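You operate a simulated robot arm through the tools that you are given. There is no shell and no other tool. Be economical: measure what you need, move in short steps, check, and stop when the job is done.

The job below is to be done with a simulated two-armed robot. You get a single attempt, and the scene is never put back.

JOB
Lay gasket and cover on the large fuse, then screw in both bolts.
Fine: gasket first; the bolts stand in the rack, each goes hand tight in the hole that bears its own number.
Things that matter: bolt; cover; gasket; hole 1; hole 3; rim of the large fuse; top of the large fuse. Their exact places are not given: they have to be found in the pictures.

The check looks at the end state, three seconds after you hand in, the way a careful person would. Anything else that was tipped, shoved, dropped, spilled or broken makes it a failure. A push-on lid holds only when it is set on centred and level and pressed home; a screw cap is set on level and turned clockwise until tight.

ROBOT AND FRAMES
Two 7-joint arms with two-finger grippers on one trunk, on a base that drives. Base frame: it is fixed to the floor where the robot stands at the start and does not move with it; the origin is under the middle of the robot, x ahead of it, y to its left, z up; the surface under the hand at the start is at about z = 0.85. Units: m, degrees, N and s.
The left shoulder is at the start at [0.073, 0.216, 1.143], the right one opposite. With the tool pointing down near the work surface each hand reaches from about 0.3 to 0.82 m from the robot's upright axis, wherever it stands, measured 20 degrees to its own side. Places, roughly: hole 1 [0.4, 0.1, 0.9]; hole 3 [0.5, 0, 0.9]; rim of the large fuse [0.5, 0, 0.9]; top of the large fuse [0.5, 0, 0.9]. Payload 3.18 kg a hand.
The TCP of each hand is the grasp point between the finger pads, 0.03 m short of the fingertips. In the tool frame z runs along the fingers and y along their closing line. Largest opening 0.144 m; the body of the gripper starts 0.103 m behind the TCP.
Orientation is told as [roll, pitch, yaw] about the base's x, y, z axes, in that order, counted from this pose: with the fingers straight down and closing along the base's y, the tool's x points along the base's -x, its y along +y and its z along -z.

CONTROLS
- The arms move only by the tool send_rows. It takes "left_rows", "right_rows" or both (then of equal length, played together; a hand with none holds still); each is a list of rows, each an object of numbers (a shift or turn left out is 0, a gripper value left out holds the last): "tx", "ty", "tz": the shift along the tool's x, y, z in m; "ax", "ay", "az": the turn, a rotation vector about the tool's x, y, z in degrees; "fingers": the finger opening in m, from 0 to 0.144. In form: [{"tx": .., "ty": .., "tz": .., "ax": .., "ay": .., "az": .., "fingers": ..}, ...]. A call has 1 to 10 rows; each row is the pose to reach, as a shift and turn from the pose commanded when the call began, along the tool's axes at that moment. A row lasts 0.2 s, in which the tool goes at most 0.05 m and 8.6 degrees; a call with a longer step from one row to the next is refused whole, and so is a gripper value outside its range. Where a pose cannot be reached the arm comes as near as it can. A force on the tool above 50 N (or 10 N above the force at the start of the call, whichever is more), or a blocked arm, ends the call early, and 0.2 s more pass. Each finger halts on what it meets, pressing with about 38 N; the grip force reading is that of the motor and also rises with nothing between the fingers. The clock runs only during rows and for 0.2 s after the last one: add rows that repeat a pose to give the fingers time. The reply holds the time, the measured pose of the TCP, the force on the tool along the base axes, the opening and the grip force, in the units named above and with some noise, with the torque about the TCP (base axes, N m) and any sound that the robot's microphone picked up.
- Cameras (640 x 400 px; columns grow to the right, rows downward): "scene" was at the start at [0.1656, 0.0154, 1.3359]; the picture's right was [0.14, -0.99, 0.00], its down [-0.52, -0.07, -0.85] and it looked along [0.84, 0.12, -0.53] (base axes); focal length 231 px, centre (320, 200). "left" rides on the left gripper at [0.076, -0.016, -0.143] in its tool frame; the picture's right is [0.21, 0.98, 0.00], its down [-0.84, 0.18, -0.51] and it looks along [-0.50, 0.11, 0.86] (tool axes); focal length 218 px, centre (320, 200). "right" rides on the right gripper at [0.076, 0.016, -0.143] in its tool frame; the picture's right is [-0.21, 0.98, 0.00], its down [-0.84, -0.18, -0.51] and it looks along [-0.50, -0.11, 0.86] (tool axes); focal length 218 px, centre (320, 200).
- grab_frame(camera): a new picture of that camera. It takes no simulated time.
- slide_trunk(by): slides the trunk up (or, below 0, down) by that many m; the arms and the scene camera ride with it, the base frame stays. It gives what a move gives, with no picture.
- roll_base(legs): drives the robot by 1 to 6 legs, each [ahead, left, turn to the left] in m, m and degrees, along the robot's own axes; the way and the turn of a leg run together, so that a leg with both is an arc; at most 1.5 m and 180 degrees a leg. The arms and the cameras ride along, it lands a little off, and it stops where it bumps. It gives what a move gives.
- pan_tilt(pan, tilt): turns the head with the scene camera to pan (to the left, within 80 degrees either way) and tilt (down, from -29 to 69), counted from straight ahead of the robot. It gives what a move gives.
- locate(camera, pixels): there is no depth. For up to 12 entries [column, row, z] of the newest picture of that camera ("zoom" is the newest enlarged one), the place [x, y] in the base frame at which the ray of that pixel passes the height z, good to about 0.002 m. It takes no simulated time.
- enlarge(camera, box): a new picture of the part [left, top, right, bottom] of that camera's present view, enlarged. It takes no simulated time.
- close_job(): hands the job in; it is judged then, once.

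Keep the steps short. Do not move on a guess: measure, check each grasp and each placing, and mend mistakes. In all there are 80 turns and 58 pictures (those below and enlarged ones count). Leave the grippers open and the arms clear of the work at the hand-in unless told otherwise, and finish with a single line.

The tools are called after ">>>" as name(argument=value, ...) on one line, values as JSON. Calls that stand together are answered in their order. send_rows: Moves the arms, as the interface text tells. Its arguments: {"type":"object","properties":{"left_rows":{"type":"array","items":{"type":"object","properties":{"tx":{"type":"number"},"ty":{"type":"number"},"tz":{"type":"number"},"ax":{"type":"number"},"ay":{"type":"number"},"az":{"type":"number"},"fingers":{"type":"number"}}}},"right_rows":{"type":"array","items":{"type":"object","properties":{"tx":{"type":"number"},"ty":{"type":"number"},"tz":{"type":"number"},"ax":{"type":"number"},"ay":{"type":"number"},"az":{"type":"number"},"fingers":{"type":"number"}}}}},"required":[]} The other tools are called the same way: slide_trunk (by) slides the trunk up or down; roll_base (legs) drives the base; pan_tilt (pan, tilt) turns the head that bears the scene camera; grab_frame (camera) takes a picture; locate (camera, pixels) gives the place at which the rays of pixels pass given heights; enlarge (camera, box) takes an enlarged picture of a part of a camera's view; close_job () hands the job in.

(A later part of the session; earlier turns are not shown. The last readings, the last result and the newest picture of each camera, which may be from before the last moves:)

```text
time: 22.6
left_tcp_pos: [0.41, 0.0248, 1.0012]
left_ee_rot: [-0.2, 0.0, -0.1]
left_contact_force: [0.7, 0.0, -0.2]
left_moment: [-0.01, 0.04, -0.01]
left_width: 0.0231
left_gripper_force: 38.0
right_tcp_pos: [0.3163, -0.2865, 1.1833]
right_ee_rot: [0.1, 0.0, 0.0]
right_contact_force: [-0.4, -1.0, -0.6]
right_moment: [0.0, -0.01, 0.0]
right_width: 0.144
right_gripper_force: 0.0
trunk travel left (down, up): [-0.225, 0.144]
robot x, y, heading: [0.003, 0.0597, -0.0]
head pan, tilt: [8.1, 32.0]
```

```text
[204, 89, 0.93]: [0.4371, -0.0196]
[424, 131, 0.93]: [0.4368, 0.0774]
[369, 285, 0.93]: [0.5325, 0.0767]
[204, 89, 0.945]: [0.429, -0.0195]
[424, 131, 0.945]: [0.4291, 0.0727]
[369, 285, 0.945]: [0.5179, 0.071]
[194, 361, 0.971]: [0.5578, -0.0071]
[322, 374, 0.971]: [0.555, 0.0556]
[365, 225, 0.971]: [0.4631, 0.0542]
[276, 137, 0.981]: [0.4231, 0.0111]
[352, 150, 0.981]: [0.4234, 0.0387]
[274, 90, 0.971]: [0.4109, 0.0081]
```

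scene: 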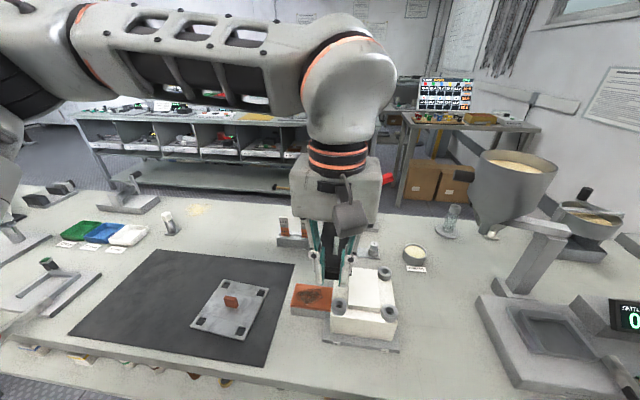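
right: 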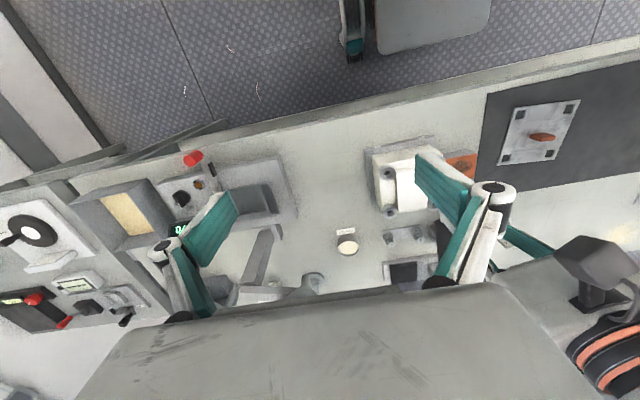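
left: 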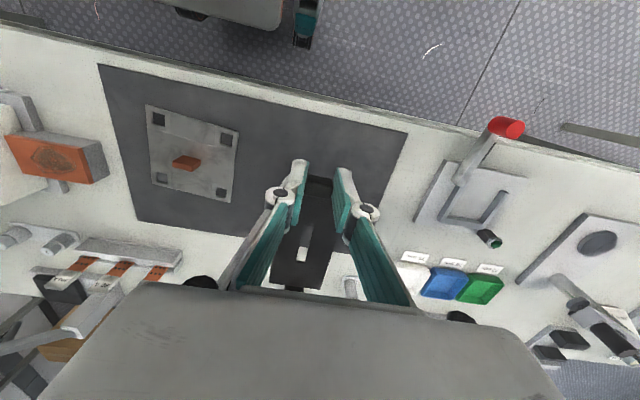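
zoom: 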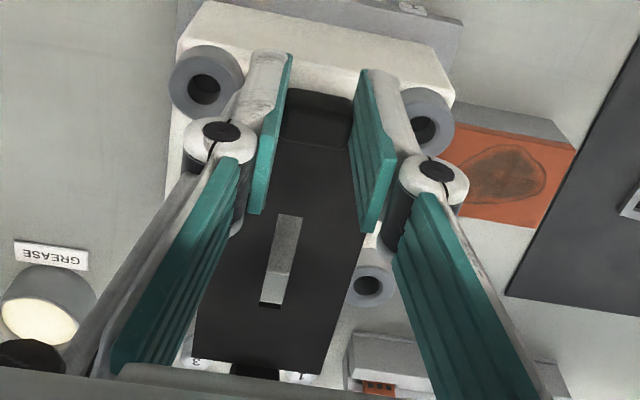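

Combining both cameras gives boss tops near z ≈ 0.935 and a fuse centre near (0.481, 0.028). The gasket centre is now at about (0.487, 0.024). I'll shift +3.5 mm in y and -4 mm in x, turn slightly, and lower to TCP z 0.975.

>>> send_rows(left_rows=[{"tx": 0.004, "ty": 0.0035, "az": 0.6}, {"tx": 0.004, "ty": 0.0035, "tz": 0.015, "az": 0.6}, {"tx": 0.004, "ty": 0.0035, "tz": 0.026, "az": 0.6}, {"tx": 0.004, "ty": 0.0035, "tz": 0.026, "az": 0.6}])

>>> enlarge(camera="left", box=[260, 140, 380, 300])

>>> enlarge(camera="scene", box=[320, 250, 410, 350])

```text
time: 23.6
left_tcp_pos: [0.4033, 0.0296, 0.9763]
left_ee_rot: [-0.1, 0.0, -0.8]
left_contact_force: [-0.5, 0.0, -0.1]
left_moment: [-0.03, 0.04, -0.01]
left_width: 0.0228
left_gripper_force: 37.9
right_tcp_pos: [0.3156, -0.287, 1.1837]
right_ee_rot: [0.1, 0.0, 0.0]
right_contact_force: [0.8, 1.0, 0.7]
right_moment: [-0.03, -0.02, 0.01]
right_width: 0.1442
right_gripper_force: 0.0
trunk travel left (down, up): [-0.225, 0.144]
robot x, y, heading: [0.006, 0.0587, 0.2]
head pan, tilt: [8.1, 32.0]
```

```text
2.50 times, centred on (320, 220) of left
```

zoom: 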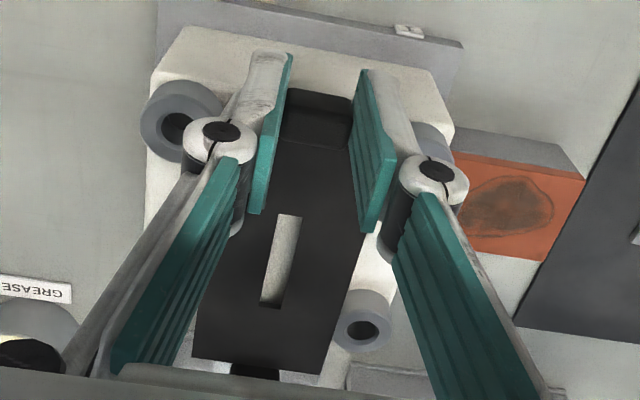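

```text
4.00 times, centred on (365, 300) of scene
```

zoom: 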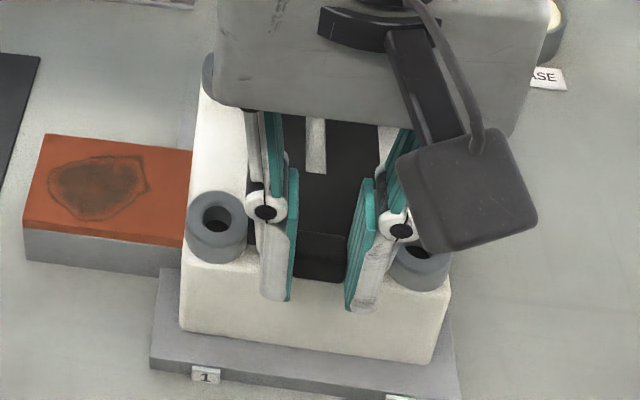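

>>> locate(camera="zoom", pixels=[[217, 221, 0.935], [420, 250, 0.935], [296, 272, 0.944], [345, 278, 0.944], [303, 233, 0.956], [348, 237, 0.956]])

>>> enlarge(camera="left", box=[260, 140, 380, 300])

>>> locate(camera="zoom", pixels=[[177, 128, 0.935], [363, 330, 0.935], [194, 357, 0.946], [319, 374, 0.946], [367, 225, 0.946], [276, 137, 0.956], [352, 150, 0.956], [436, 150, 0.935]])

```text
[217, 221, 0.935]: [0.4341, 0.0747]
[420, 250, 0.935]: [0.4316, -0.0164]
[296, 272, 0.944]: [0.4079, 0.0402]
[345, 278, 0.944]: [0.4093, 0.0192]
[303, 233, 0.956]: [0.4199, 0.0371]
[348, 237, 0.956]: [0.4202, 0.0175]
```

```text
2.50 times, centred on (320, 220) of left
```

zoom: 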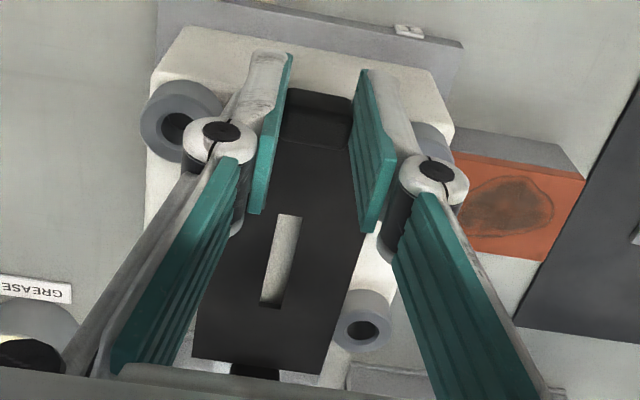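

```text
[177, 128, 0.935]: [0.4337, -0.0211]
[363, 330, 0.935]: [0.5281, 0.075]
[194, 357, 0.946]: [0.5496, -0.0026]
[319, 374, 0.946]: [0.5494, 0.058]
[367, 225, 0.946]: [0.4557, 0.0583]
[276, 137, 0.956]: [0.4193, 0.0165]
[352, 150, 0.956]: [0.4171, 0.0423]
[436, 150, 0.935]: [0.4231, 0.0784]
```

The centres now agree within about 2 mm: gasket (0.4825, 0.0277), fuse (0.481, 0.027). I'll lower in small steps until the force shows contact.

>>> send_rows(left_rows=[{"tx": 0.001, "tz": 0.003}, {"tx": 0.001, "tz": 0.006}, {"tx": 0.001, "tz": 0.009}, {"tx": 0.001, "tz": 0.009}])

```text
time: 24.6
left_tcp_pos: [0.4039, 0.0293, 0.9688]
left_ee_rot: [-0.2, -0.4, -0.7]
left_contact_force: [-1.2, 3.3, 25.9]
left_moment: [0.09, -0.79, 0.1]
left_width: 0.0229
left_gripper_force: 38.2
right_tcp_pos: [0.3151, -0.2858, 1.1843]
right_ee_rot: [0.1, -0.3, 0.0]
right_contact_force: [0.3, -0.5, -0.1]
right_moment: [0.01, 0.01, 0.02]
right_width: 0.1439
right_gripper_force: 0.1
trunk travel left (down, up): [-0.225, 0.144]
robot x, y, heading: [0.0004, 0.0617, 0.2]
head pan, tilt: [8.1, 32.0]
```

Contact: 26 N up, its centre about 30 mm ahead of the tab and nearly on the middle line. I'll ease off 1.5 mm and check the seat.

>>> send_rows(left_rows=[{"tz": -0.0015, "ay": 0.3}, {"tz": -0.0015, "ay": 0.3}])

>>> enlarge(camera="scene", box=[330, 260, 400, 320])

>>> enlarge(camera="left", box=[260, 200, 360, 300])

```text
time: 25.2
left_tcp_pos: [0.4048, 0.0284, 0.9694]
left_ee_rot: [-0.1, 0.1, -0.8]
left_contact_force: [0.9, -1.9, 21.0]
left_moment: [-0.08, -0.73, -0.09]
left_width: 0.0229
left_gripper_force: 37.7
right_tcp_pos: [0.3164, -0.2871, 1.1839]
right_ee_rot: [0.0, -0.1, 0.1]
right_contact_force: [0.1, 0.6, 0.6]
right_moment: [-0.02, 0.01, 0.01]
right_width: 0.1438
right_gripper_force: 0.1
trunk travel left (down, up): [-0.225, 0.144]
robot x, y, heading: [0.0022, 0.0657, -0.1]
head pan, tilt: [8.1, 32.0]
```

```text
6.67 times, centred on (365, 290) of scene
```

zoom: 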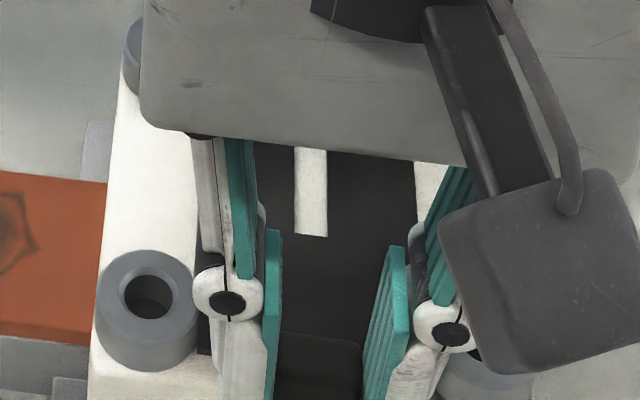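

```text
4.00 times, centred on (310, 250) of left
```

zoom: 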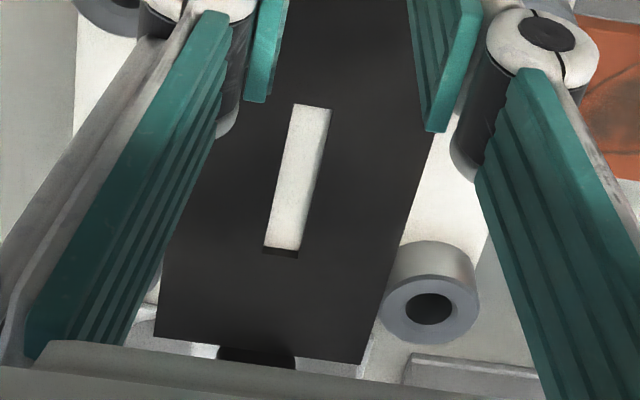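

It's seated close to the slab with gaps to the bosses. I'll ease up a bit more, open the fingers narrowly and lift off straight.

>>> send_rows(left_rows=[{"tz": -0.0015}, {"tz": -0.0015, "fingers": 0.036}, {"tz": -0.0015, "fingers": 0.036}])

>>> send_rows(left_rows=[{"tz": -0.02}, {"tz": -0.05}, {"tz": -0.09}, {"tz": -0.09, "ty": 0.045}, {"tz": -0.09, "ty": 0.09}, {"tz": -0.09, "ty": 0.135}, {"tz": -0.09, "ty": 0.18}, {"tz": -0.09, "ty": 0.225}, {"tz": -0.09, "ty": 0.265, "fingers": 0.06}, {"tz": -0.09, "ty": 0.265}])

>>> enlarge(camera="scene", box=[310, 240, 430, 360])

```text
time: 26.0
left_tcp_pos: [0.4037, 0.0294, 0.9687]
left_ee_rot: [-0.1, 0.2, -0.7]
left_contact_force: [-0.6, 0.5, 0.3]
left_moment: [-0.01, 0.01, 0.03]
left_width: 0.0359
left_gripper_force: 0.0
right_tcp_pos: [0.3174, -0.288, 1.1828]
right_ee_rot: [0.1, 0.0, 0.1]
right_contact_force: [0.1, -0.2, 0.3]
right_moment: [-0.04, 0.01, 0.02]
right_width: 0.1439
right_gripper_force: 0.0
trunk travel left (down, up): [-0.225, 0.144]
robot x, y, heading: [0.0034, 0.0611, -0.0]
head pan, tilt: [8.1, 32.0]
```

```text
time: 28.2
left_tcp_pos: [0.409, 0.2934, 1.0621]
left_ee_rot: [0.0, 0.3, -0.7]
left_contact_force: [-0.3, -0.8, 0.5]
left_moment: [0.03, 0.02, -0.01]
left_width: 0.0598
left_gripper_force: 0.0
right_tcp_pos: [0.3166, -0.2876, 1.1843]
right_ee_rot: [0.1, 0.0, 0.0]
right_contact_force: [-0.5, -0.2, -0.5]
right_moment: [0.03, 0.03, 0.01]
right_width: 0.144
right_gripper_force: 0.0
trunk travel left (down, up): [-0.225, 0.144]
robot x, y, heading: [0.0061, 0.0587, 0.1]
head pan, tilt: [8.1, 32.0]
```

```text
3.33 times, centred on (370, 300) of scene
```

zoom: 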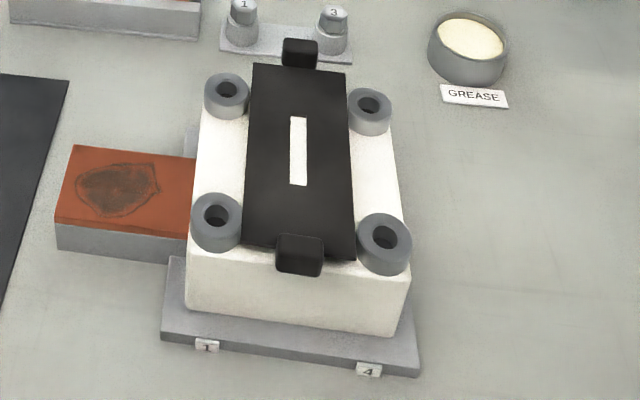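

The gasket lies flat on the slab, centred between the four bosses, with its window over the white. Next I'll measure the holes here and look at the cover with the left wrist camera.

>>> locate(camera="zoom", pixels=[[217, 214, 0.935], [384, 237, 0.935], [227, 89, 0.935], [370, 105, 0.935], [253, 64, 0.94], [343, 73, 0.94], [357, 262, 0.94], [242, 246, 0.94], [241, 4, 0.9], [333, 12, 0.9]])

>>> enlarge(camera="left", box=[230, 120, 410, 290])

```text
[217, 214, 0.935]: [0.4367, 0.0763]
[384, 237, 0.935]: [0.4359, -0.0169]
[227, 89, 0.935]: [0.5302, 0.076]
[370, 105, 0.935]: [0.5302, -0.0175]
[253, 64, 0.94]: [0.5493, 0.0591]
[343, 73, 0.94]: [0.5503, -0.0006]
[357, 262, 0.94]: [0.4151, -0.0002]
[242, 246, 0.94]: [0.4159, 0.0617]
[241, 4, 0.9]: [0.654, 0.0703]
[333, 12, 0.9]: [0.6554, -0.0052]
```

```text
2.35 times, centred on (320, 205) of left
```

zoom: 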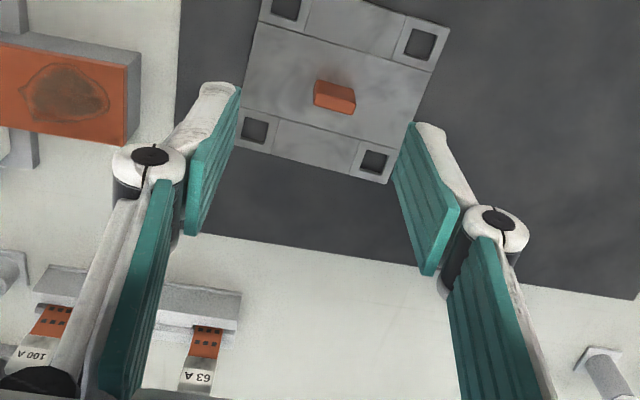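

>>> locate(camera="zoom", pixels=[[288, 6, 0.856], [420, 43, 0.856], [374, 161, 0.856], [255, 130, 0.856], [237, 143, 0.858], [388, 184, 0.858], [449, 29, 0.858], [314, 103, 0.876], [351, 113, 0.876], [319, 80, 0.858], [357, 90, 0.876], [321, 79, 0.876]])

>>> enlarge(camera="scene", box=[180, 265, 290, 350])

```text
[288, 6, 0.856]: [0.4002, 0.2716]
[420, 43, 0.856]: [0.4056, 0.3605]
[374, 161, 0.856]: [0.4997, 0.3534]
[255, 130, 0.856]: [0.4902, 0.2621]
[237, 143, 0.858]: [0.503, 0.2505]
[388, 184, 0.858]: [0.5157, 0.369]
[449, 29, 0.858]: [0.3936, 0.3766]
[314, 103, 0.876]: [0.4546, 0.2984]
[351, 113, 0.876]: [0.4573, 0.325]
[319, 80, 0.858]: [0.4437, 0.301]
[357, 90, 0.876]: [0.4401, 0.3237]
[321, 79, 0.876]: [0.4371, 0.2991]
```

```text
4.71 times, centred on (235, 308) of scene
```

zoom: 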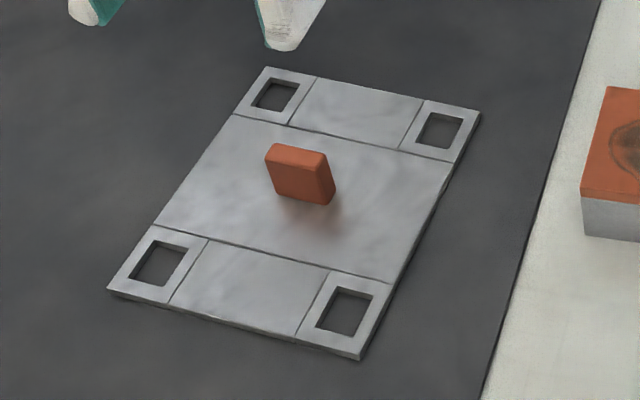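

Cover centre is (0.449, 0.312), yaw about -5°. The knob is about 27 × 13 mm, with its top near 0.878. I'll hover over the knob at that yaw.

>>> send_rows(left_rows=[{"tx": -0.0185, "ty": 0.01, "tz": 0.03, "az": 2}, {"tx": -0.0382, "ty": 0.0189, "tz": 0.065, "az": 4.3}, {"tx": -0.0382, "ty": 0.0189, "tz": 0.1, "az": 4.3}, {"tx": -0.0382, "ty": 0.0189, "tz": 0.132, "az": 4.3}, {"tx": -0.0382, "ty": 0.0189, "tz": 0.132, "az": 4.3}])

>>> enlarge(camera="left", box=[250, 120, 390, 260])

```text
time: 29.4
left_tcp_pos: [0.4438, 0.3136, 0.9294]
left_ee_rot: [-0.1, 0.2, -5.2]
left_contact_force: [-0.3, -0.8, 0.2]
left_moment: [-0.01, 0.0, 0.02]
left_width: 0.0598
left_gripper_force: 0.1
right_tcp_pos: [0.3162, -0.2868, 1.1847]
right_ee_rot: [0.0, -0.1, 0.0]
right_contact_force: [-0.2, -0.3, -0.1]
right_moment: [0.0, 0.01, 0.0]
right_width: 0.1441
right_gripper_force: 0.0
trunk travel left (down, up): [-0.225, 0.144]
robot x, y, heading: [0.0004, 0.0549, -0.2]
head pan, tilt: [8.1, 32.0]
```

```text
2.86 times, centred on (320, 190) of left
```

zoom: 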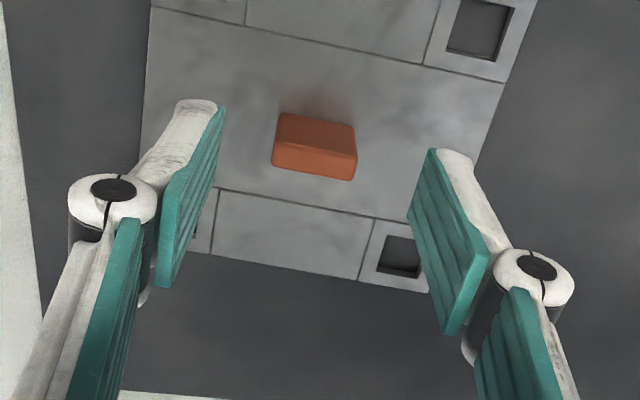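

>>> locate(camera="zoom", pixels=[[282, 113, 0.857], [354, 127, 0.857], [275, 142, 0.876], [357, 157, 0.876], [350, 180, 0.876], [273, 166, 0.876], [478, 28, 0.857], [399, 256, 0.857]])

```text
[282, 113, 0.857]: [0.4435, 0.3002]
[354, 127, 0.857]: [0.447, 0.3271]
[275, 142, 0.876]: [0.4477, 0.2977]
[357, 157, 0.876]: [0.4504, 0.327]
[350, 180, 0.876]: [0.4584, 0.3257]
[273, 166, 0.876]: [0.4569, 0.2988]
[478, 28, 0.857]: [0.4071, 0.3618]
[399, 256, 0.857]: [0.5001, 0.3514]
```

The knob centre is about (0.450, 0.312). I'll shift 6 mm ahead, go down to TCP z 0.890, and close.

>>> send_rows(left_rows=[{"tx": -0.0061, "ty": -0.0008, "tz": 0.015}, {"tx": -0.0061, "ty": -0.0008, "tz": 0.03}, {"tx": -0.0061, "ty": -0.0008, "tz": 0.039}, {"tx": -0.0061, "ty": -0.0008, "tz": 0.039, "fingers": 0.04}, {"tx": -0.0061, "ty": -0.0008, "tz": 0.039, "fingers": 0.015}, {"tx": -0.0061, "ty": -0.0008, "tz": 0.039, "fingers": 0.015}])

```text
time: 30.8
left_tcp_pos: [0.451, 0.3107, 0.8898]
left_ee_rot: [-0.1, 0.3, -5.1]
left_contact_force: [-0.2, 1.0, -1.0]
left_moment: [-0.03, -0.09, 0.01]
left_width: 0.0276
left_gripper_force: 38.4
right_tcp_pos: [0.3165, -0.2871, 1.1838]
right_ee_rot: [0.0, -0.1, 0.0]
right_contact_force: [-0.3, 0.1, 1.0]
right_moment: [0.0, -0.01, 0.02]
right_width: 0.144
right_gripper_force: 0.2
trunk travel left (down, up): [-0.225, 0.144]
robot x, y, heading: [0.0016, 0.0577, 0.2]
head pan, tilt: [8.1, 32.0]
```

Gripped at 27.6 mm. Lifting and squaring the yaw.

>>> send_rows(left_rows=[{"tz": -0.01}, {"tz": -0.04}, {"tz": -0.08, "az": -2.5}, {"tz": -0.12, "az": -5.1}, {"tz": -0.14, "az": -5.1}, {"tz": -0.14, "az": -5.1}])

>>> send_rows(left_rows=[{"ty": -0.045, "tx": -0.005}, {"ty": -0.09, "tx": -0.01}, {"ty": -0.135, "tx": -0.015}, {"ty": -0.18, "tx": -0.02}, {"ty": -0.225, "tx": -0.025}, {"ty": -0.265, "tx": -0.031}, {"ty": -0.282, "tx": -0.031}, {"ty": -0.282, "tx": -0.031}])

>>> enlarge(camera="left", box=[210, 90, 410, 290])

```text
time: 32.2
left_tcp_pos: [0.4514, 0.3116, 1.0292]
left_ee_rot: [0.0, 0.3, 0.0]
left_contact_force: [0.2, 1.1, -3.2]
left_moment: [0.01, 0.01, -0.01]
left_width: 0.0277
left_gripper_force: 37.9
right_tcp_pos: [0.3176, -0.2874, 1.182]
right_ee_rot: [0.0, 0.0, -0.1]
right_contact_force: [-0.7, 0.5, 0.1]
right_moment: [-0.01, 0.01, 0.0]
right_width: 0.1441
right_gripper_force: 0.1
trunk travel left (down, up): [-0.225, 0.144]
robot x, y, heading: [-0.0006, 0.0566, -0.1]
head pan, tilt: [8.1, 32.0]
```

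```text
time: 34.0
left_tcp_pos: [0.4842, 0.0285, 1.0305]
left_ee_rot: [-0.1, 0.3, 0.1]
left_contact_force: [-0.8, 0.2, -3.1]
left_moment: [0.0, 0.0, -0.01]
left_width: 0.0276
left_gripper_force: 37.8
right_tcp_pos: [0.3168, -0.2866, 1.1828]
right_ee_rot: [0.0, -0.1, 0.0]
right_contact_force: [-0.1, 1.0, 0.0]
right_moment: [0.01, 0.0, 0.0]
right_width: 0.144
right_gripper_force: 0.1
trunk travel left (down, up): [-0.225, 0.144]
robot x, y, heading: [0.0007, 0.0612, 0.0]
head pan, tilt: [8.1, 32.0]
```

```text
2.00 times, centred on (310, 190) of left
```

zoom: 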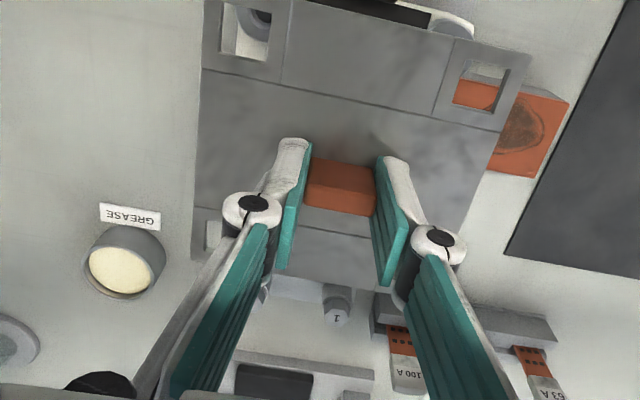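

The cover is held level. I'll lower to TCP z 1.000, still above the tabs, and compare the square holes with the bosses from both cameras.

>>> send_rows(left_rows=[{"tz": 0.015, "tx": 0.002}, {"tz": 0.03, "tx": 0.002, "ay": -0.3}, {"tz": 0.03, "tx": 0.002, "ay": -0.3}])

>>> enlarge(camera="left", box=[210, 60, 410, 240])

>>> locate(camera="zoom", pixels=[[245, 93, 0.966], [478, 145, 0.966], [245, 93, 0.964]])

>>> enlarge(camera="scene", box=[310, 250, 420, 350])

```text
time: 34.8
left_tcp_pos: [0.4816, 0.0297, 1.0006]
left_ee_rot: [0.0, 0.0, 0.1]
left_contact_force: [0.2, 0.4, -3.9]
left_moment: [0.02, 0.0, 0.0]
left_width: 0.0275
left_gripper_force: 38.1
right_tcp_pos: [0.3163, -0.2879, 1.1843]
right_ee_rot: [0.1, 0.0, 0.0]
right_contact_force: [0.7, 0.6, 0.2]
right_moment: [-0.01, 0.0, 0.01]
right_width: 0.1441
right_gripper_force: 0.1
trunk travel left (down, up): [-0.225, 0.144]
robot x, y, heading: [0.0016, 0.0594, -0.0]
head pan, tilt: [8.1, 32.0]
```

```text
2.22 times, centred on (310, 150) of left
```

zoom: 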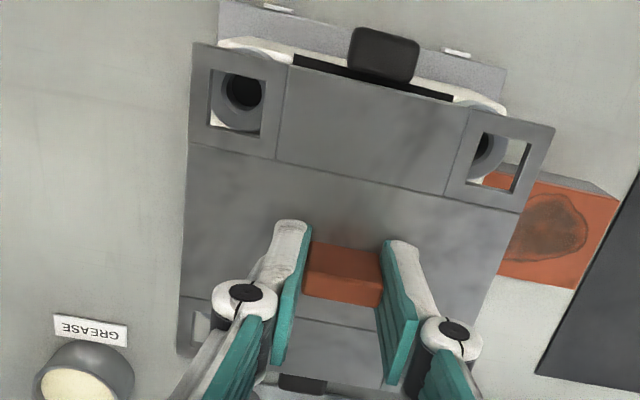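

```text
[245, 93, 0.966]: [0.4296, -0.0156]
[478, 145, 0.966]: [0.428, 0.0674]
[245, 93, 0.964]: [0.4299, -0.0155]
```

```text
4.00 times, centred on (365, 300) of scene
```

zoom: 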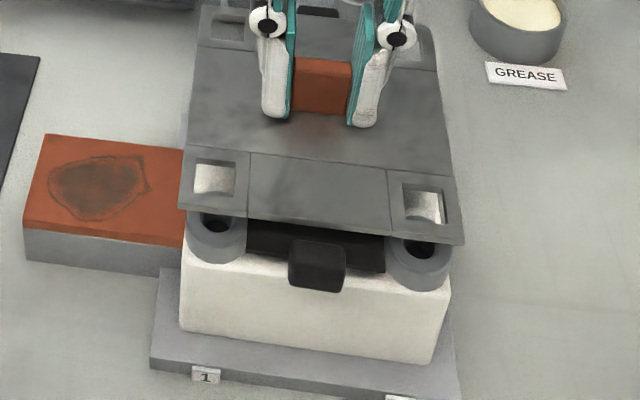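

Through the windows I can see the boss bores. In the wrist frame hole 4 is at (0.434, -0.021) and its window at (0.434, -0.018), and hole 1 balances that on the other side. So y is centred, and a +1 mm shift in x is enough. Lowering in small steps.

>>> send_rows(left_rows=[{"tx": -0.001, "tz": 0.01}, {"tx": -0.001, "tz": 0.015}, {"tx": -0.001, "tz": 0.018}, {"tx": -0.001, "tz": 0.021}, {"tx": -0.001, "tz": 0.023}, {"tx": -0.001, "tz": 0.023}])

```text
time: 36.2
left_tcp_pos: [0.4826, 0.0295, 0.9782]
left_ee_rot: [-0.2, -0.3, 0.2]
left_contact_force: [2.6, 0.9, 18.2]
left_moment: [0.01, 0.87, -0.01]
left_width: 0.0274
left_gripper_force: 37.4
right_tcp_pos: [0.3149, -0.2872, 1.1847]
right_ee_rot: [0.0, -0.1, 0.0]
right_contact_force: [-0.2, 0.5, -0.2]
right_moment: [0.01, 0.0, -0.02]
right_width: 0.144
right_gripper_force: 0.1
trunk travel left (down, up): [-0.225, 0.144]
robot x, y, heading: [0.0009, 0.0596, -0.2]
head pan, tilt: [8.1, 32.0]
```

Contact is at the expected height, 0.978, slightly stronger on the near side. I'll ease 0.5 mm, release and lift away.

>>> send_rows(left_rows=[{"tz": -0.001, "ay": 0.2}, {"tz": -0.001, "fingers": 0.045}, {"tz": -0.001, "fingers": 0.045}])

>>> send_rows(left_rows=[{"tz": -0.03}, {"tz": -0.07}, {"tz": -0.08, "ty": 0.04}, {"tz": -0.08, "ty": 0.08}, {"tz": -0.08, "ty": 0.12}, {"tz": -0.08, "ty": 0.16}, {"tz": -0.08, "ty": 0.2}, {"tz": -0.08, "ty": 0.2}])

>>> enlarge(camera="scene", box=[310, 230, 420, 350])

```text
time: 37.0
left_tcp_pos: [0.4814, 0.0286, 0.9763]
left_ee_rot: [0.1, 0.0, -0.1]
left_contact_force: [0.4, -1.3, 2.8]
left_moment: [0.0, 0.02, -0.01]
left_width: 0.0456
left_gripper_force: 0.0
right_tcp_pos: [0.3157, -0.2875, 1.184]
right_ee_rot: [0.1, 0.0, -0.1]
right_contact_force: [-0.4, 0.1, -0.2]
right_moment: [0.02, -0.01, 0.02]
right_width: 0.144
right_gripper_force: 0.0
trunk travel left (down, up): [-0.225, 0.144]
robot x, y, heading: [-0.0017, 0.0599, -0.2]
head pan, tilt: [8.1, 32.0]
```

```text
time: 38.8
left_tcp_pos: [0.4828, 0.229, 1.0573]
left_ee_rot: [0.0, -0.1, 0.0]
left_contact_force: [0.3, -0.2, 0.1]
left_moment: [0.02, 0.0, -0.01]
left_width: 0.045
left_gripper_force: 0.0
right_tcp_pos: [0.3165, -0.2882, 1.1829]
right_ee_rot: [0.0, -0.1, 0.0]
right_contact_force: [0.0, -0.5, -0.6]
right_moment: [0.04, 0.0, 0.03]
right_width: 0.1438
right_gripper_force: 0.2
trunk travel left (down, up): [-0.225, 0.144]
robot x, y, heading: [0.0005, 0.0563, -0.1]
head pan, tilt: [8.1, 32.0]
```

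```text
3.33 times, centred on (365, 290) of scene
```

zoom: 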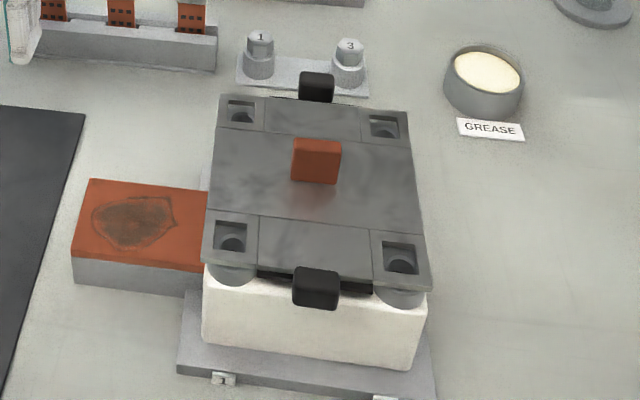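

The cover lies level on the gasket between the tabs, with the bores showing in all four windows. I'll measure windows, bores and bolts in this zoom.

>>> locate(camera="zoom", pixels=[[233, 231, 0.945], [401, 257, 0.945], [241, 110, 0.945], [384, 126, 0.945], [233, 243, 0.937], [402, 265, 0.937], [385, 131, 0.937], [259, 37, 0.89], [349, 46, 0.89], [259, 37, 0.9], [349, 46, 0.9], [259, 72, 0.86]])

>>> enlarge(camera="scene", box=[340, 225, 385, 270])

```text
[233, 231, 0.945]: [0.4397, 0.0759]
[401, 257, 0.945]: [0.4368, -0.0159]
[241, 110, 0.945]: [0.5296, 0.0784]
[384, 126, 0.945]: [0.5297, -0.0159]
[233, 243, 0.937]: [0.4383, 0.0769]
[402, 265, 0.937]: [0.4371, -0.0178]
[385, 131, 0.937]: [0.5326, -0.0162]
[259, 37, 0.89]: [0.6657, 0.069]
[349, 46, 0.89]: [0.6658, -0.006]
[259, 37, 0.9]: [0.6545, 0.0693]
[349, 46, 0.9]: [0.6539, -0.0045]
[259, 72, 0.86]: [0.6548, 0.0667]
```

```text
8.89 times, centred on (362, 248) of scene
```

zoom: 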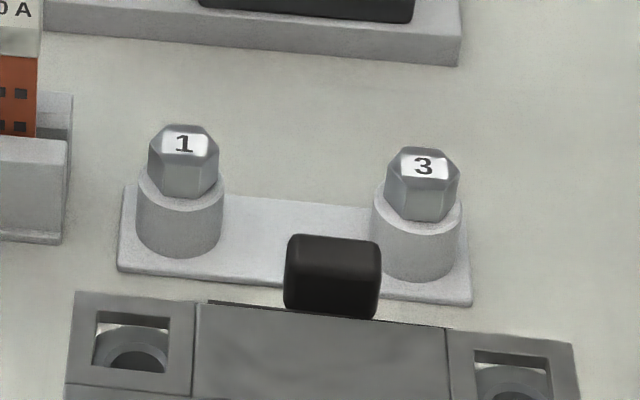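

Windows and bores line up within about 2 mm. The bolts have hex heads about 22 mm wide, in cups at about (0.655, 0.069) for no. 1 and (0.655, -0.005) for no. 3. A flat faces the robot, so the fingers must close at about 30° from y. I'll check the surroundings of the rack for clearance.

>>> grab_frame(camera="scene")

```text
8 pictures are left
```

scene: 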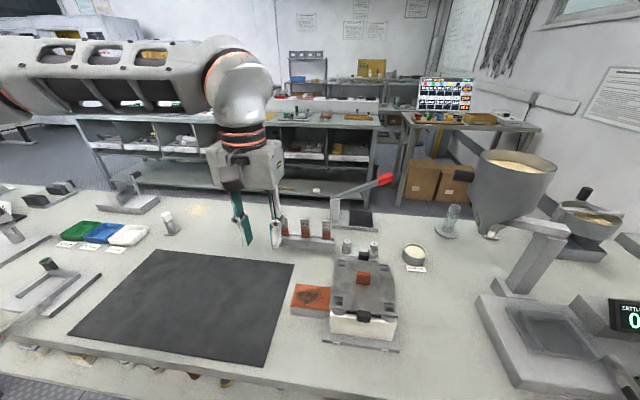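

>>> locate(camera="scene", pixels=[[333, 226, 0.86], [376, 229, 0.86], [335, 205, 0.9], [335, 205, 0.95], [335, 190, 0.95], [335, 190, 1.0], [385, 180, 0.95], [385, 180, 1.0], [385, 180, 1.05], [360, 188, 1.0]])

```text
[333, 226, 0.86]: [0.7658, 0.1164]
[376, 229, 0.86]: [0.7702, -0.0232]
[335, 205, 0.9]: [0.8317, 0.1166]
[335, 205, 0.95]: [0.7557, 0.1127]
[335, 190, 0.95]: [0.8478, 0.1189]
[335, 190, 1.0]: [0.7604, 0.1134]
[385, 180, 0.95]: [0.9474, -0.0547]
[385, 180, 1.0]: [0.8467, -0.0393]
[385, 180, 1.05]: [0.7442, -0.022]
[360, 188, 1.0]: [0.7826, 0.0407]
```

The lever's base starts at x ≈ 0.77, so there's room. I'll hover the left hand near bolt 1 at yaw +30° to measure it with the wrist camera.

>>> send_rows(left_rows=[{"tx": -0.03, "ty": -0.03, "az": -5}, {"tx": -0.06, "ty": -0.06, "az": -10}, {"tx": -0.09, "ty": -0.09, "az": -15}, {"tx": -0.12, "ty": -0.12, "az": -20}, {"tx": -0.15, "ty": -0.15, "az": -25}, {"tx": -0.162, "ty": -0.16, "az": -30, "tz": 0.03}, {"tx": -0.162, "ty": -0.16, "az": -30, "tz": 0.07}, {"tx": -0.162, "ty": -0.16, "az": -30, "tz": 0.07}])

>>> enlarge(camera="left", box=[240, 120, 400, 280])

```text
time: 40.6
left_tcp_pos: [0.6448, 0.0695, 0.9878]
left_ee_rot: [-0.1, -0.1, 30.0]
left_contact_force: [0.6, 0.0, 0.1]
left_moment: [0.02, -0.01, 0.02]
left_width: 0.0449
left_gripper_force: 0.0
right_tcp_pos: [0.3167, -0.2866, 1.1828]
right_ee_rot: [0.0, -0.1, 0.0]
right_contact_force: [-0.2, 0.6, -1.0]
right_moment: [0.0, 0.0, -0.01]
right_width: 0.1441
right_gripper_force: 0.0
trunk travel left (down, up): [-0.225, 0.144]
robot x, y, heading: [0.0002, 0.0572, 0.1]
head pan, tilt: [8.1, 32.0]
```

```text
2.50 times, centred on (320, 200) of left
```

zoom: 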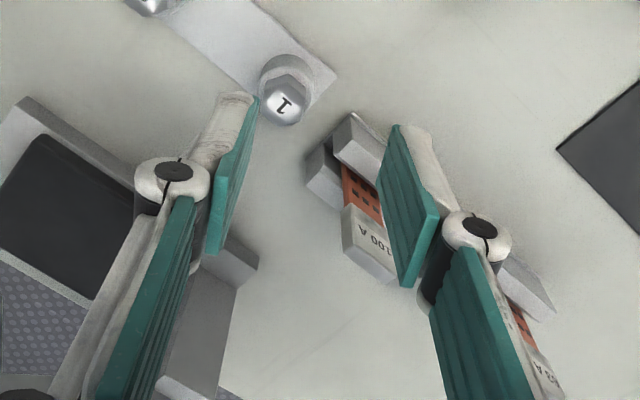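

>>> locate(camera="zoom", pixels=[[285, 104, 0.88], [285, 104, 0.9], [287, 75, 0.86], [345, 175, 0.88], [345, 215, 0.9], [370, 245, 0.92], [355, 125, 0.87], [318, 165, 0.87]])

```text
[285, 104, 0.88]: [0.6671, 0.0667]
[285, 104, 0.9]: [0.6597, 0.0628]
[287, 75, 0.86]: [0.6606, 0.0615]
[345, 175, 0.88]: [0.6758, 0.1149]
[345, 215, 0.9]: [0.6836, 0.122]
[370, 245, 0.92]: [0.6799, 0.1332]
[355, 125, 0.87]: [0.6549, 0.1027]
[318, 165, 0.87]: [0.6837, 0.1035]
```

Bolt 1's head top is at about (0.662, 0.0645, 0.893). I'll move above it with the fingertips just over the head and verify.

>>> send_rows(left_rows=[{"tx": -0.0124, "ty": -0.0129, "tz": 0.015}, {"tx": -0.0124, "ty": -0.0129, "tz": 0.04}, {"tx": -0.0124, "ty": -0.0129, "tz": 0.058}, {"tx": -0.0124, "ty": -0.0129, "tz": 0.058}])

>>> enlarge(camera="left", box=[250, 120, 390, 260])

```text
time: 41.6
left_tcp_pos: [0.6608, 0.0625, 0.9282]
left_ee_rot: [-0.1, 0.0, 29.9]
left_contact_force: [-0.1, 0.0, 0.0]
left_moment: [-0.01, -0.01, 0.02]
left_width: 0.0445
left_gripper_force: 0.1
right_tcp_pos: [0.3168, -0.2871, 1.1821]
right_ee_rot: [0.0, -0.1, 0.0]
right_contact_force: [-0.2, 0.2, 1.0]
right_moment: [-0.03, -0.05, 0.0]
right_width: 0.1441
right_gripper_force: 0.1
trunk travel left (down, up): [-0.225, 0.144]
robot x, y, heading: [0.0014, 0.0614, 0.1]
head pan, tilt: [8.1, 32.0]
```

```text
2.86 times, centred on (320, 190) of left
```

zoom: 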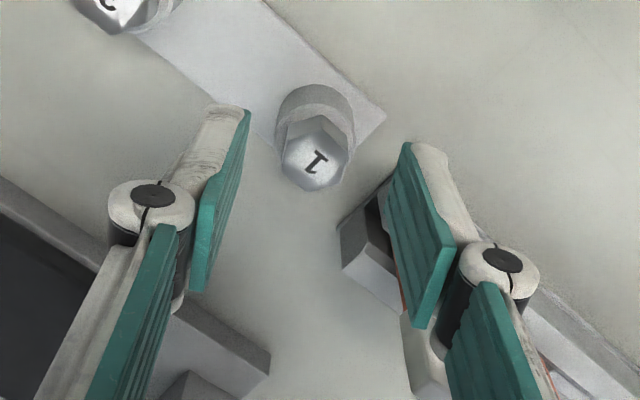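

>>> locate(camera="zoom", pixels=[[315, 154, 0.893], [315, 154, 0.9], [110, 5, 0.893], [283, 165, 0.893], [350, 155, 0.893]])

```text
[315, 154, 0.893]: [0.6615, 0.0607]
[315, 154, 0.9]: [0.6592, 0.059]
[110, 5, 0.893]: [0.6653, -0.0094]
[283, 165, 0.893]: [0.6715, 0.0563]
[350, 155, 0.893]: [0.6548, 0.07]
```

In the tool frame the bolt head is centred within 1.5 mm and the finger pads face its flats. Going straight down to TCP 0.911 and closing.

>>> send_rows(left_rows=[{"tz": 0.009}, {"tz": 0.017}, {"tz": 0.017}, {"tz": 0.017, "fingers": 0.025}, {"tz": 0.017, "fingers": 0.01}, {"tz": 0.017, "fingers": 0.01}])

```text
time: 43.0
left_tcp_pos: [0.6607, 0.0624, 0.9115]
left_ee_rot: [-0.1, 0.0, 30.0]
left_contact_force: [7.1, -8.6, -0.3]
left_moment: [-0.2, -0.16, -0.05]
left_width: 0.0189
left_gripper_force: 38.1
right_tcp_pos: [0.316, -0.2886, 1.1833]
right_ee_rot: [0.0, 0.0, 0.0]
right_contact_force: [-0.2, -0.1, 0.5]
right_moment: [0.0, -0.04, 0.03]
right_width: 0.1439
right_gripper_force: 0.0
trunk travel left (down, up): [-0.225, 0.144]
robot x, y, heading: [-0.0019, 0.0577, -0.1]
head pan, tilt: [8.1, 32.0]
```

Gripped at 18.9 mm, which is across flats, with a slight side load. I'll ease 1 mm toward that side and lift out.

>>> send_rows(left_rows=[{"ty": -0.001, "tz": -0.002}, {"ty": -0.001, "tz": -0.02}, {"ty": -0.001, "tz": -0.05}, {"ty": -0.001, "tz": -0.09}, {"ty": -0.001, "tz": -0.13}, {"ty": -0.001, "tz": -0.13}])

>>> enlarge(camera="scene", box=[320, 190, 420, 340])

```text
time: 44.4
left_tcp_pos: [0.661, 0.0611, 1.0428]
left_ee_rot: [0.0, 0.1, 30.1]
left_contact_force: [0.3, -0.9, -0.1]
left_moment: [-0.03, -0.04, -0.02]
left_width: 0.019
left_gripper_force: 38.3
right_tcp_pos: [0.3169, -0.2869, 1.1831]
right_ee_rot: [0.0, 0.0, 0.0]
right_contact_force: [-0.3, 1.3, 0.1]
right_moment: [0.01, 0.07, -0.01]
right_width: 0.1439
right_gripper_force: 0.1
trunk travel left (down, up): [-0.225, 0.144]
robot x, y, heading: [0.0029, 0.0572, 0.1]
head pan, tilt: [8.1, 32.0]
```

```text
2.67 times, centred on (370, 265) of scene
```

zoom: 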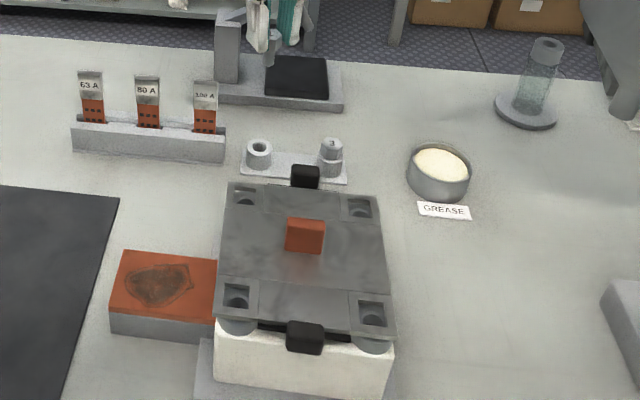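

Bolt 1 is out and held upright. I'll carry it over hole 1 at about (0.435, 0.0757), winding the hand counter-clockwise to give it turning range.

>>> send_rows(left_rows=[{"tx": 0.0316, "ty": 0.021}, {"tx": 0.0631, "ty": 0.042}, {"tx": 0.0947, "ty": 0.063}, {"tx": 0.1263, "ty": 0.084}, {"tx": 0.1578, "ty": 0.105}, {"tx": 0.1894, "ty": 0.126}, {"tx": 0.1894, "ty": 0.126}])

>>> send_rows(left_rows=[{"az": -8}, {"az": -16}, {"az": -24}, {"az": -32}, {"az": -40}, {"az": -48}, {"az": -56}, {"az": -60}, {"az": -60}])

```text
time: 46.0
left_tcp_pos: [0.4358, 0.0771, 1.0422]
left_ee_rot: [-0.2, -0.1, 30.1]
left_contact_force: [0.0, 0.7, -0.6]
left_moment: [0.04, 0.04, 0.03]
left_width: 0.0192
left_gripper_force: 37.7
right_tcp_pos: [0.3173, -0.2877, 1.1828]
right_ee_rot: [0.0, 0.0, 0.0]
right_contact_force: [0.0, 0.5, 0.4]
right_moment: [0.03, 0.04, 0.02]
right_width: 0.1437
right_gripper_force: 0.1
trunk travel left (down, up): [-0.225, 0.144]
robot x, y, heading: [0.0022, 0.06, 0.3]
head pan, tilt: [8.1, 32.0]
```

```text
time: 48.0
left_tcp_pos: [0.4352, 0.0766, 1.0427]
left_ee_rot: [0.0, 0.0, 90.1]
left_contact_force: [0.1, 0.3, 0.1]
left_moment: [-0.04, -0.01, 0.03]
left_width: 0.0193
left_gripper_force: 37.6
right_tcp_pos: [0.3165, -0.288, 1.1839]
right_ee_rot: [0.0, 0.0, -0.1]
right_contact_force: [1.2, -0.7, -0.1]
right_moment: [-0.03, 0.0, 0.0]
right_width: 0.1437
right_gripper_force: 0.2
trunk travel left (down, up): [-0.225, 0.144]
robot x, y, heading: [-0.0034, 0.0569, -0.0]
head pan, tilt: [8.1, 32.0]
```

Yaw 90° reached. I'll lower 2 cm and check the bolt against the window with the wrist camera.

>>> send_rows(left_rows=[{"tz": 0.012}, {"tz": 0.022}, {"tz": 0.022}])

>>> enlarge(camera="left", box=[250, 110, 390, 250])

```text
time: 48.8
left_tcp_pos: [0.4329, 0.077, 1.0187]
left_ee_rot: [0.0, 0.1, 90.0]
left_contact_force: [-0.5, 0.1, -0.7]
left_moment: [-0.01, 0.0, -0.03]
left_width: 0.0193
left_gripper_force: 38.3
right_tcp_pos: [0.3164, -0.2879, 1.1833]
right_ee_rot: [0.0, 0.1, 0.0]
right_contact_force: [0.5, 1.2, 0.2]
right_moment: [0.03, -0.03, 0.02]
right_width: 0.144
right_gripper_force: 0.1
trunk travel left (down, up): [-0.225, 0.144]
robot x, y, heading: [0.0035, 0.0591, 0.1]
head pan, tilt: [8.1, 32.0]
```

```text
2.86 times, centred on (320, 180) of left
```

zoom: 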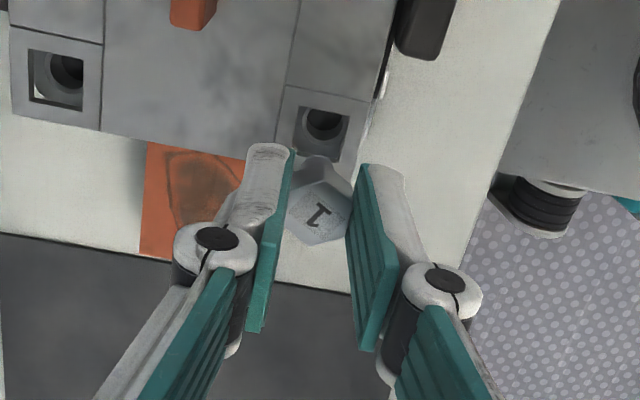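

>>> locate(camera="zoom", pixels=[[321, 130, 0.945], [324, 122, 0.937], [324, 122, 0.93], [56, 80, 0.945], [66, 70, 0.937], [318, 212, 1.001], [318, 212, 1.01], [313, 163, 0.96]])

```text
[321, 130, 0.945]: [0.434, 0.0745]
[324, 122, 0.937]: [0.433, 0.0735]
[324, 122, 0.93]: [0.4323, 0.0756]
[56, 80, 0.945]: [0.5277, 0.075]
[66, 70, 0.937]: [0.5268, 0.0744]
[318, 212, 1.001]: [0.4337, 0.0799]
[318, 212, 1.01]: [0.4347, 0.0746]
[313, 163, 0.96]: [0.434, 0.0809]
```

In the hand frame the bore is at (+2.5, +1.5) mm and the bolt axis at about (-1.5, +0.5) mm. I'll shift tx +4 mm, ty +1 mm, and lower step by step watching the force.

>>> send_rows(left_rows=[{"tx": 0.004, "ty": 0.001}, {"tx": 0.004, "ty": 0.001, "tz": 0.012}, {"tx": 0.004, "ty": 0.001, "tz": 0.02}, {"tx": 0.004, "ty": 0.001, "tz": 0.026}, {"tx": 0.004, "ty": 0.001, "tz": 0.03}, {"tx": 0.004, "ty": 0.001, "tz": 0.03}])

```text
time: 50.2
left_tcp_pos: [0.4338, 0.0695, 0.9911]
left_ee_rot: [-0.1, 0.2, 89.8]
left_contact_force: [0.5, -14.8, 12.1]
left_moment: [-0.43, 0.06, -0.01]
left_width: 0.0189
left_gripper_force: 37.8
right_tcp_pos: [0.316, -0.2902, 1.1832]
right_ee_rot: [0.2, 0.0, 0.0]
right_contact_force: [-0.9, -0.5, -0.3]
right_moment: [0.0, 0.03, -0.03]
right_width: 0.144
right_gripper_force: 0.0
trunk travel left (down, up): [-0.225, 0.144]
robot x, y, heading: [-0.0018, 0.0624, 0.1]
head pan, tilt: [8.1, 32.0]
```

It's touching something on its +y side: 15 N sideways, 12 N up. I'll back up 3 mm and look before going on.

>>> send_rows(left_rows=[{"tz": -0.004}, {"tz": -0.004}])

>>> enlarge(camera="scene", box=[325, 270, 375, 320])

```text
time: 50.8
left_tcp_pos: [0.4347, 0.0729, 0.995]
left_ee_rot: [-0.1, -0.1, 90.2]
left_contact_force: [0.6, -10.3, 4.3]
left_moment: [-0.58, -0.03, -0.03]
left_width: 0.0191
left_gripper_force: 38.4
right_tcp_pos: [0.3152, -0.2881, 1.1842]
right_ee_rot: [0.1, -0.1, 0.0]
right_contact_force: [-1.2, 0.0, 0.0]
right_moment: [-0.01, -0.02, -0.02]
right_width: 0.1439
right_gripper_force: 0.1
trunk travel left (down, up): [-0.225, 0.144]
robot x, y, heading: [0.003, 0.0609, 0.1]
head pan, tilt: [8.1, 32.0]
```

```text
8.00 times, centred on (350, 295) of scene
```

zoom: 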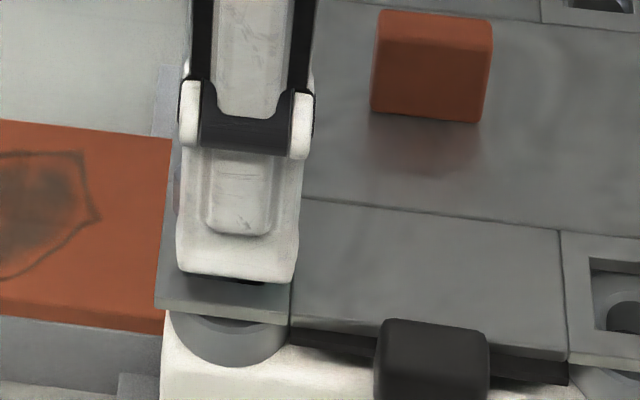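

The moment puts the contact about 59 mm below the TCP, at the bore rim. So the tip is in the mouth and rubbing the +y side. I'll shift 2 mm to -y and read again.

>>> send_rows(left_rows=[{"tx": 0.001}, {"tx": 0.002}, {"tx": 0.002}])

```text
time: 51.6
left_tcp_pos: [0.4345, 0.0726, 0.9942]
left_ee_rot: [0.0, 0.1, 90.0]
left_contact_force: [-0.2, -0.8, 2.4]
left_moment: [-0.08, -0.04, 0.01]
left_width: 0.0189
left_gripper_force: 38.1
right_tcp_pos: [0.3168, -0.2868, 1.1826]
right_ee_rot: [0.0, -0.1, -0.1]
right_contact_force: [0.4, -0.1, -0.3]
right_moment: [-0.02, -0.01, 0.01]
right_width: 0.144
right_gripper_force: 0.1
trunk travel left (down, up): [-0.225, 0.144]
robot x, y, heading: [0.0022, 0.0556, 0.3]
head pan, tilt: [8.1, 32.0]
```

Side force is gone. Lowering 6 mm.

>>> send_rows(left_rows=[{"tz": 0.002}, {"tz": 0.004}, {"tz": 0.006}, {"tz": 0.006}])

```text
time: 52.6
left_tcp_pos: [0.4338, 0.0699, 0.9894]
left_ee_rot: [-0.4, 0.3, 90.0]
left_contact_force: [4.8, -9.2, 25.5]
left_moment: [-0.13, -0.11, -0.02]
left_width: 0.0189
left_gripper_force: 38.0
right_tcp_pos: [0.3161, -0.2889, 1.1834]
right_ee_rot: [0.0, -0.1, 0.0]
right_contact_force: [-0.3, -0.2, -0.5]
right_moment: [0.02, -0.02, -0.04]
right_width: 0.1441
right_gripper_force: 0.0
trunk travel left (down, up): [-0.225, 0.144]
robot x, y, heading: [-0.001, 0.0594, 0.0]
head pan, tilt: [8.1, 32.0]
```

Contact again, pushing the tip toward +x and -y, so the chamfer is guiding it that way. I'll back off 2 mm, follow by 1 mm in x and 2 mm in -y, then lower again.

>>> send_rows(left_rows=[{"tz": -0.003}, {"tz": -0.003, "tx": 0.002, "ty": -0.001}, {"tz": -0.001, "tx": 0.002, "ty": -0.001}, {"tz": 0.001, "tx": 0.002, "ty": -0.001}, {"tz": 0.001, "tx": 0.002, "ty": -0.001}])

```text
time: 53.8
left_tcp_pos: [0.4344, 0.0681, 0.9891]
left_ee_rot: [-0.2, 0.1, 90.1]
left_contact_force: [0.4, 2.4, 32.6]
left_moment: [0.26, 0.01, -0.02]
left_width: 0.0192
left_gripper_force: 37.9
right_tcp_pos: [0.3139, -0.2866, 1.1835]
right_ee_rot: [0.0, 0.0, 0.0]
right_contact_force: [-0.5, -0.1, 0.0]
right_moment: [0.03, -0.01, 0.02]
right_width: 0.144
right_gripper_force: 0.1
trunk travel left (down, up): [-0.225, 0.144]
robot x, y, heading: [0.0022, 0.0558, 0.3]
head pan, tilt: [8.1, 32.0]
```

The load is now centred on the bolt, with 33 N axial and almost no side force. I'll turn clockwise 86° about the bolt's own axis, which sits about 4 mm off the TCP toward tool -x, with a light push.

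>>> send_rows(left_rows=[{"az": 8.6, "tx": 0, "ty": 0.0006}, {"az": 17.2, "tx": -0.0002, "ty": 0.0012}, {"az": 25.8, "tx": -0.0004, "ty": 0.0017}, {"az": 34.4, "tx": -0.0007, "ty": 0.0023, "tz": 0.0002}, {"az": 43, "tx": -0.0011, "ty": 0.0027, "tz": 0.0002}, {"az": 51.6, "tx": -0.0015, "ty": 0.0031, "tz": 0.0003}, {"az": 60.2, "tx": -0.002, "ty": 0.0035, "tz": 0.0003}, {"az": 68.8, "tx": -0.0026, "ty": 0.0037, "tz": 0.0004}, {"az": 77.4, "tx": -0.0031, "ty": 0.0039, "tz": 0.0004}, {"az": 86, "tx": -0.0037, "ty": 0.004, "tz": 0.0005}])

```text
time: 56.0
left_tcp_pos: [0.4299, 0.0725, 0.987]
left_ee_rot: [-0.2, -0.1, 3.9]
left_contact_force: [1.6, 2.0, 31.2]
left_moment: [0.1, -0.19, 0.03]
left_width: 0.0192
left_gripper_force: 37.9
right_tcp_pos: [0.3152, -0.2879, 1.1831]
right_ee_rot: [0.0, 0.0, 0.1]
right_contact_force: [-0.4, -0.1, 0.1]
right_moment: [0.01, 0.0, 0.03]
right_width: 0.1441
right_gripper_force: 0.0
trunk travel left (down, up): [-0.225, 0.144]
robot x, y, heading: [-0.0007, 0.061, -0.1]
head pan, tilt: [8.1, 32.0]
```

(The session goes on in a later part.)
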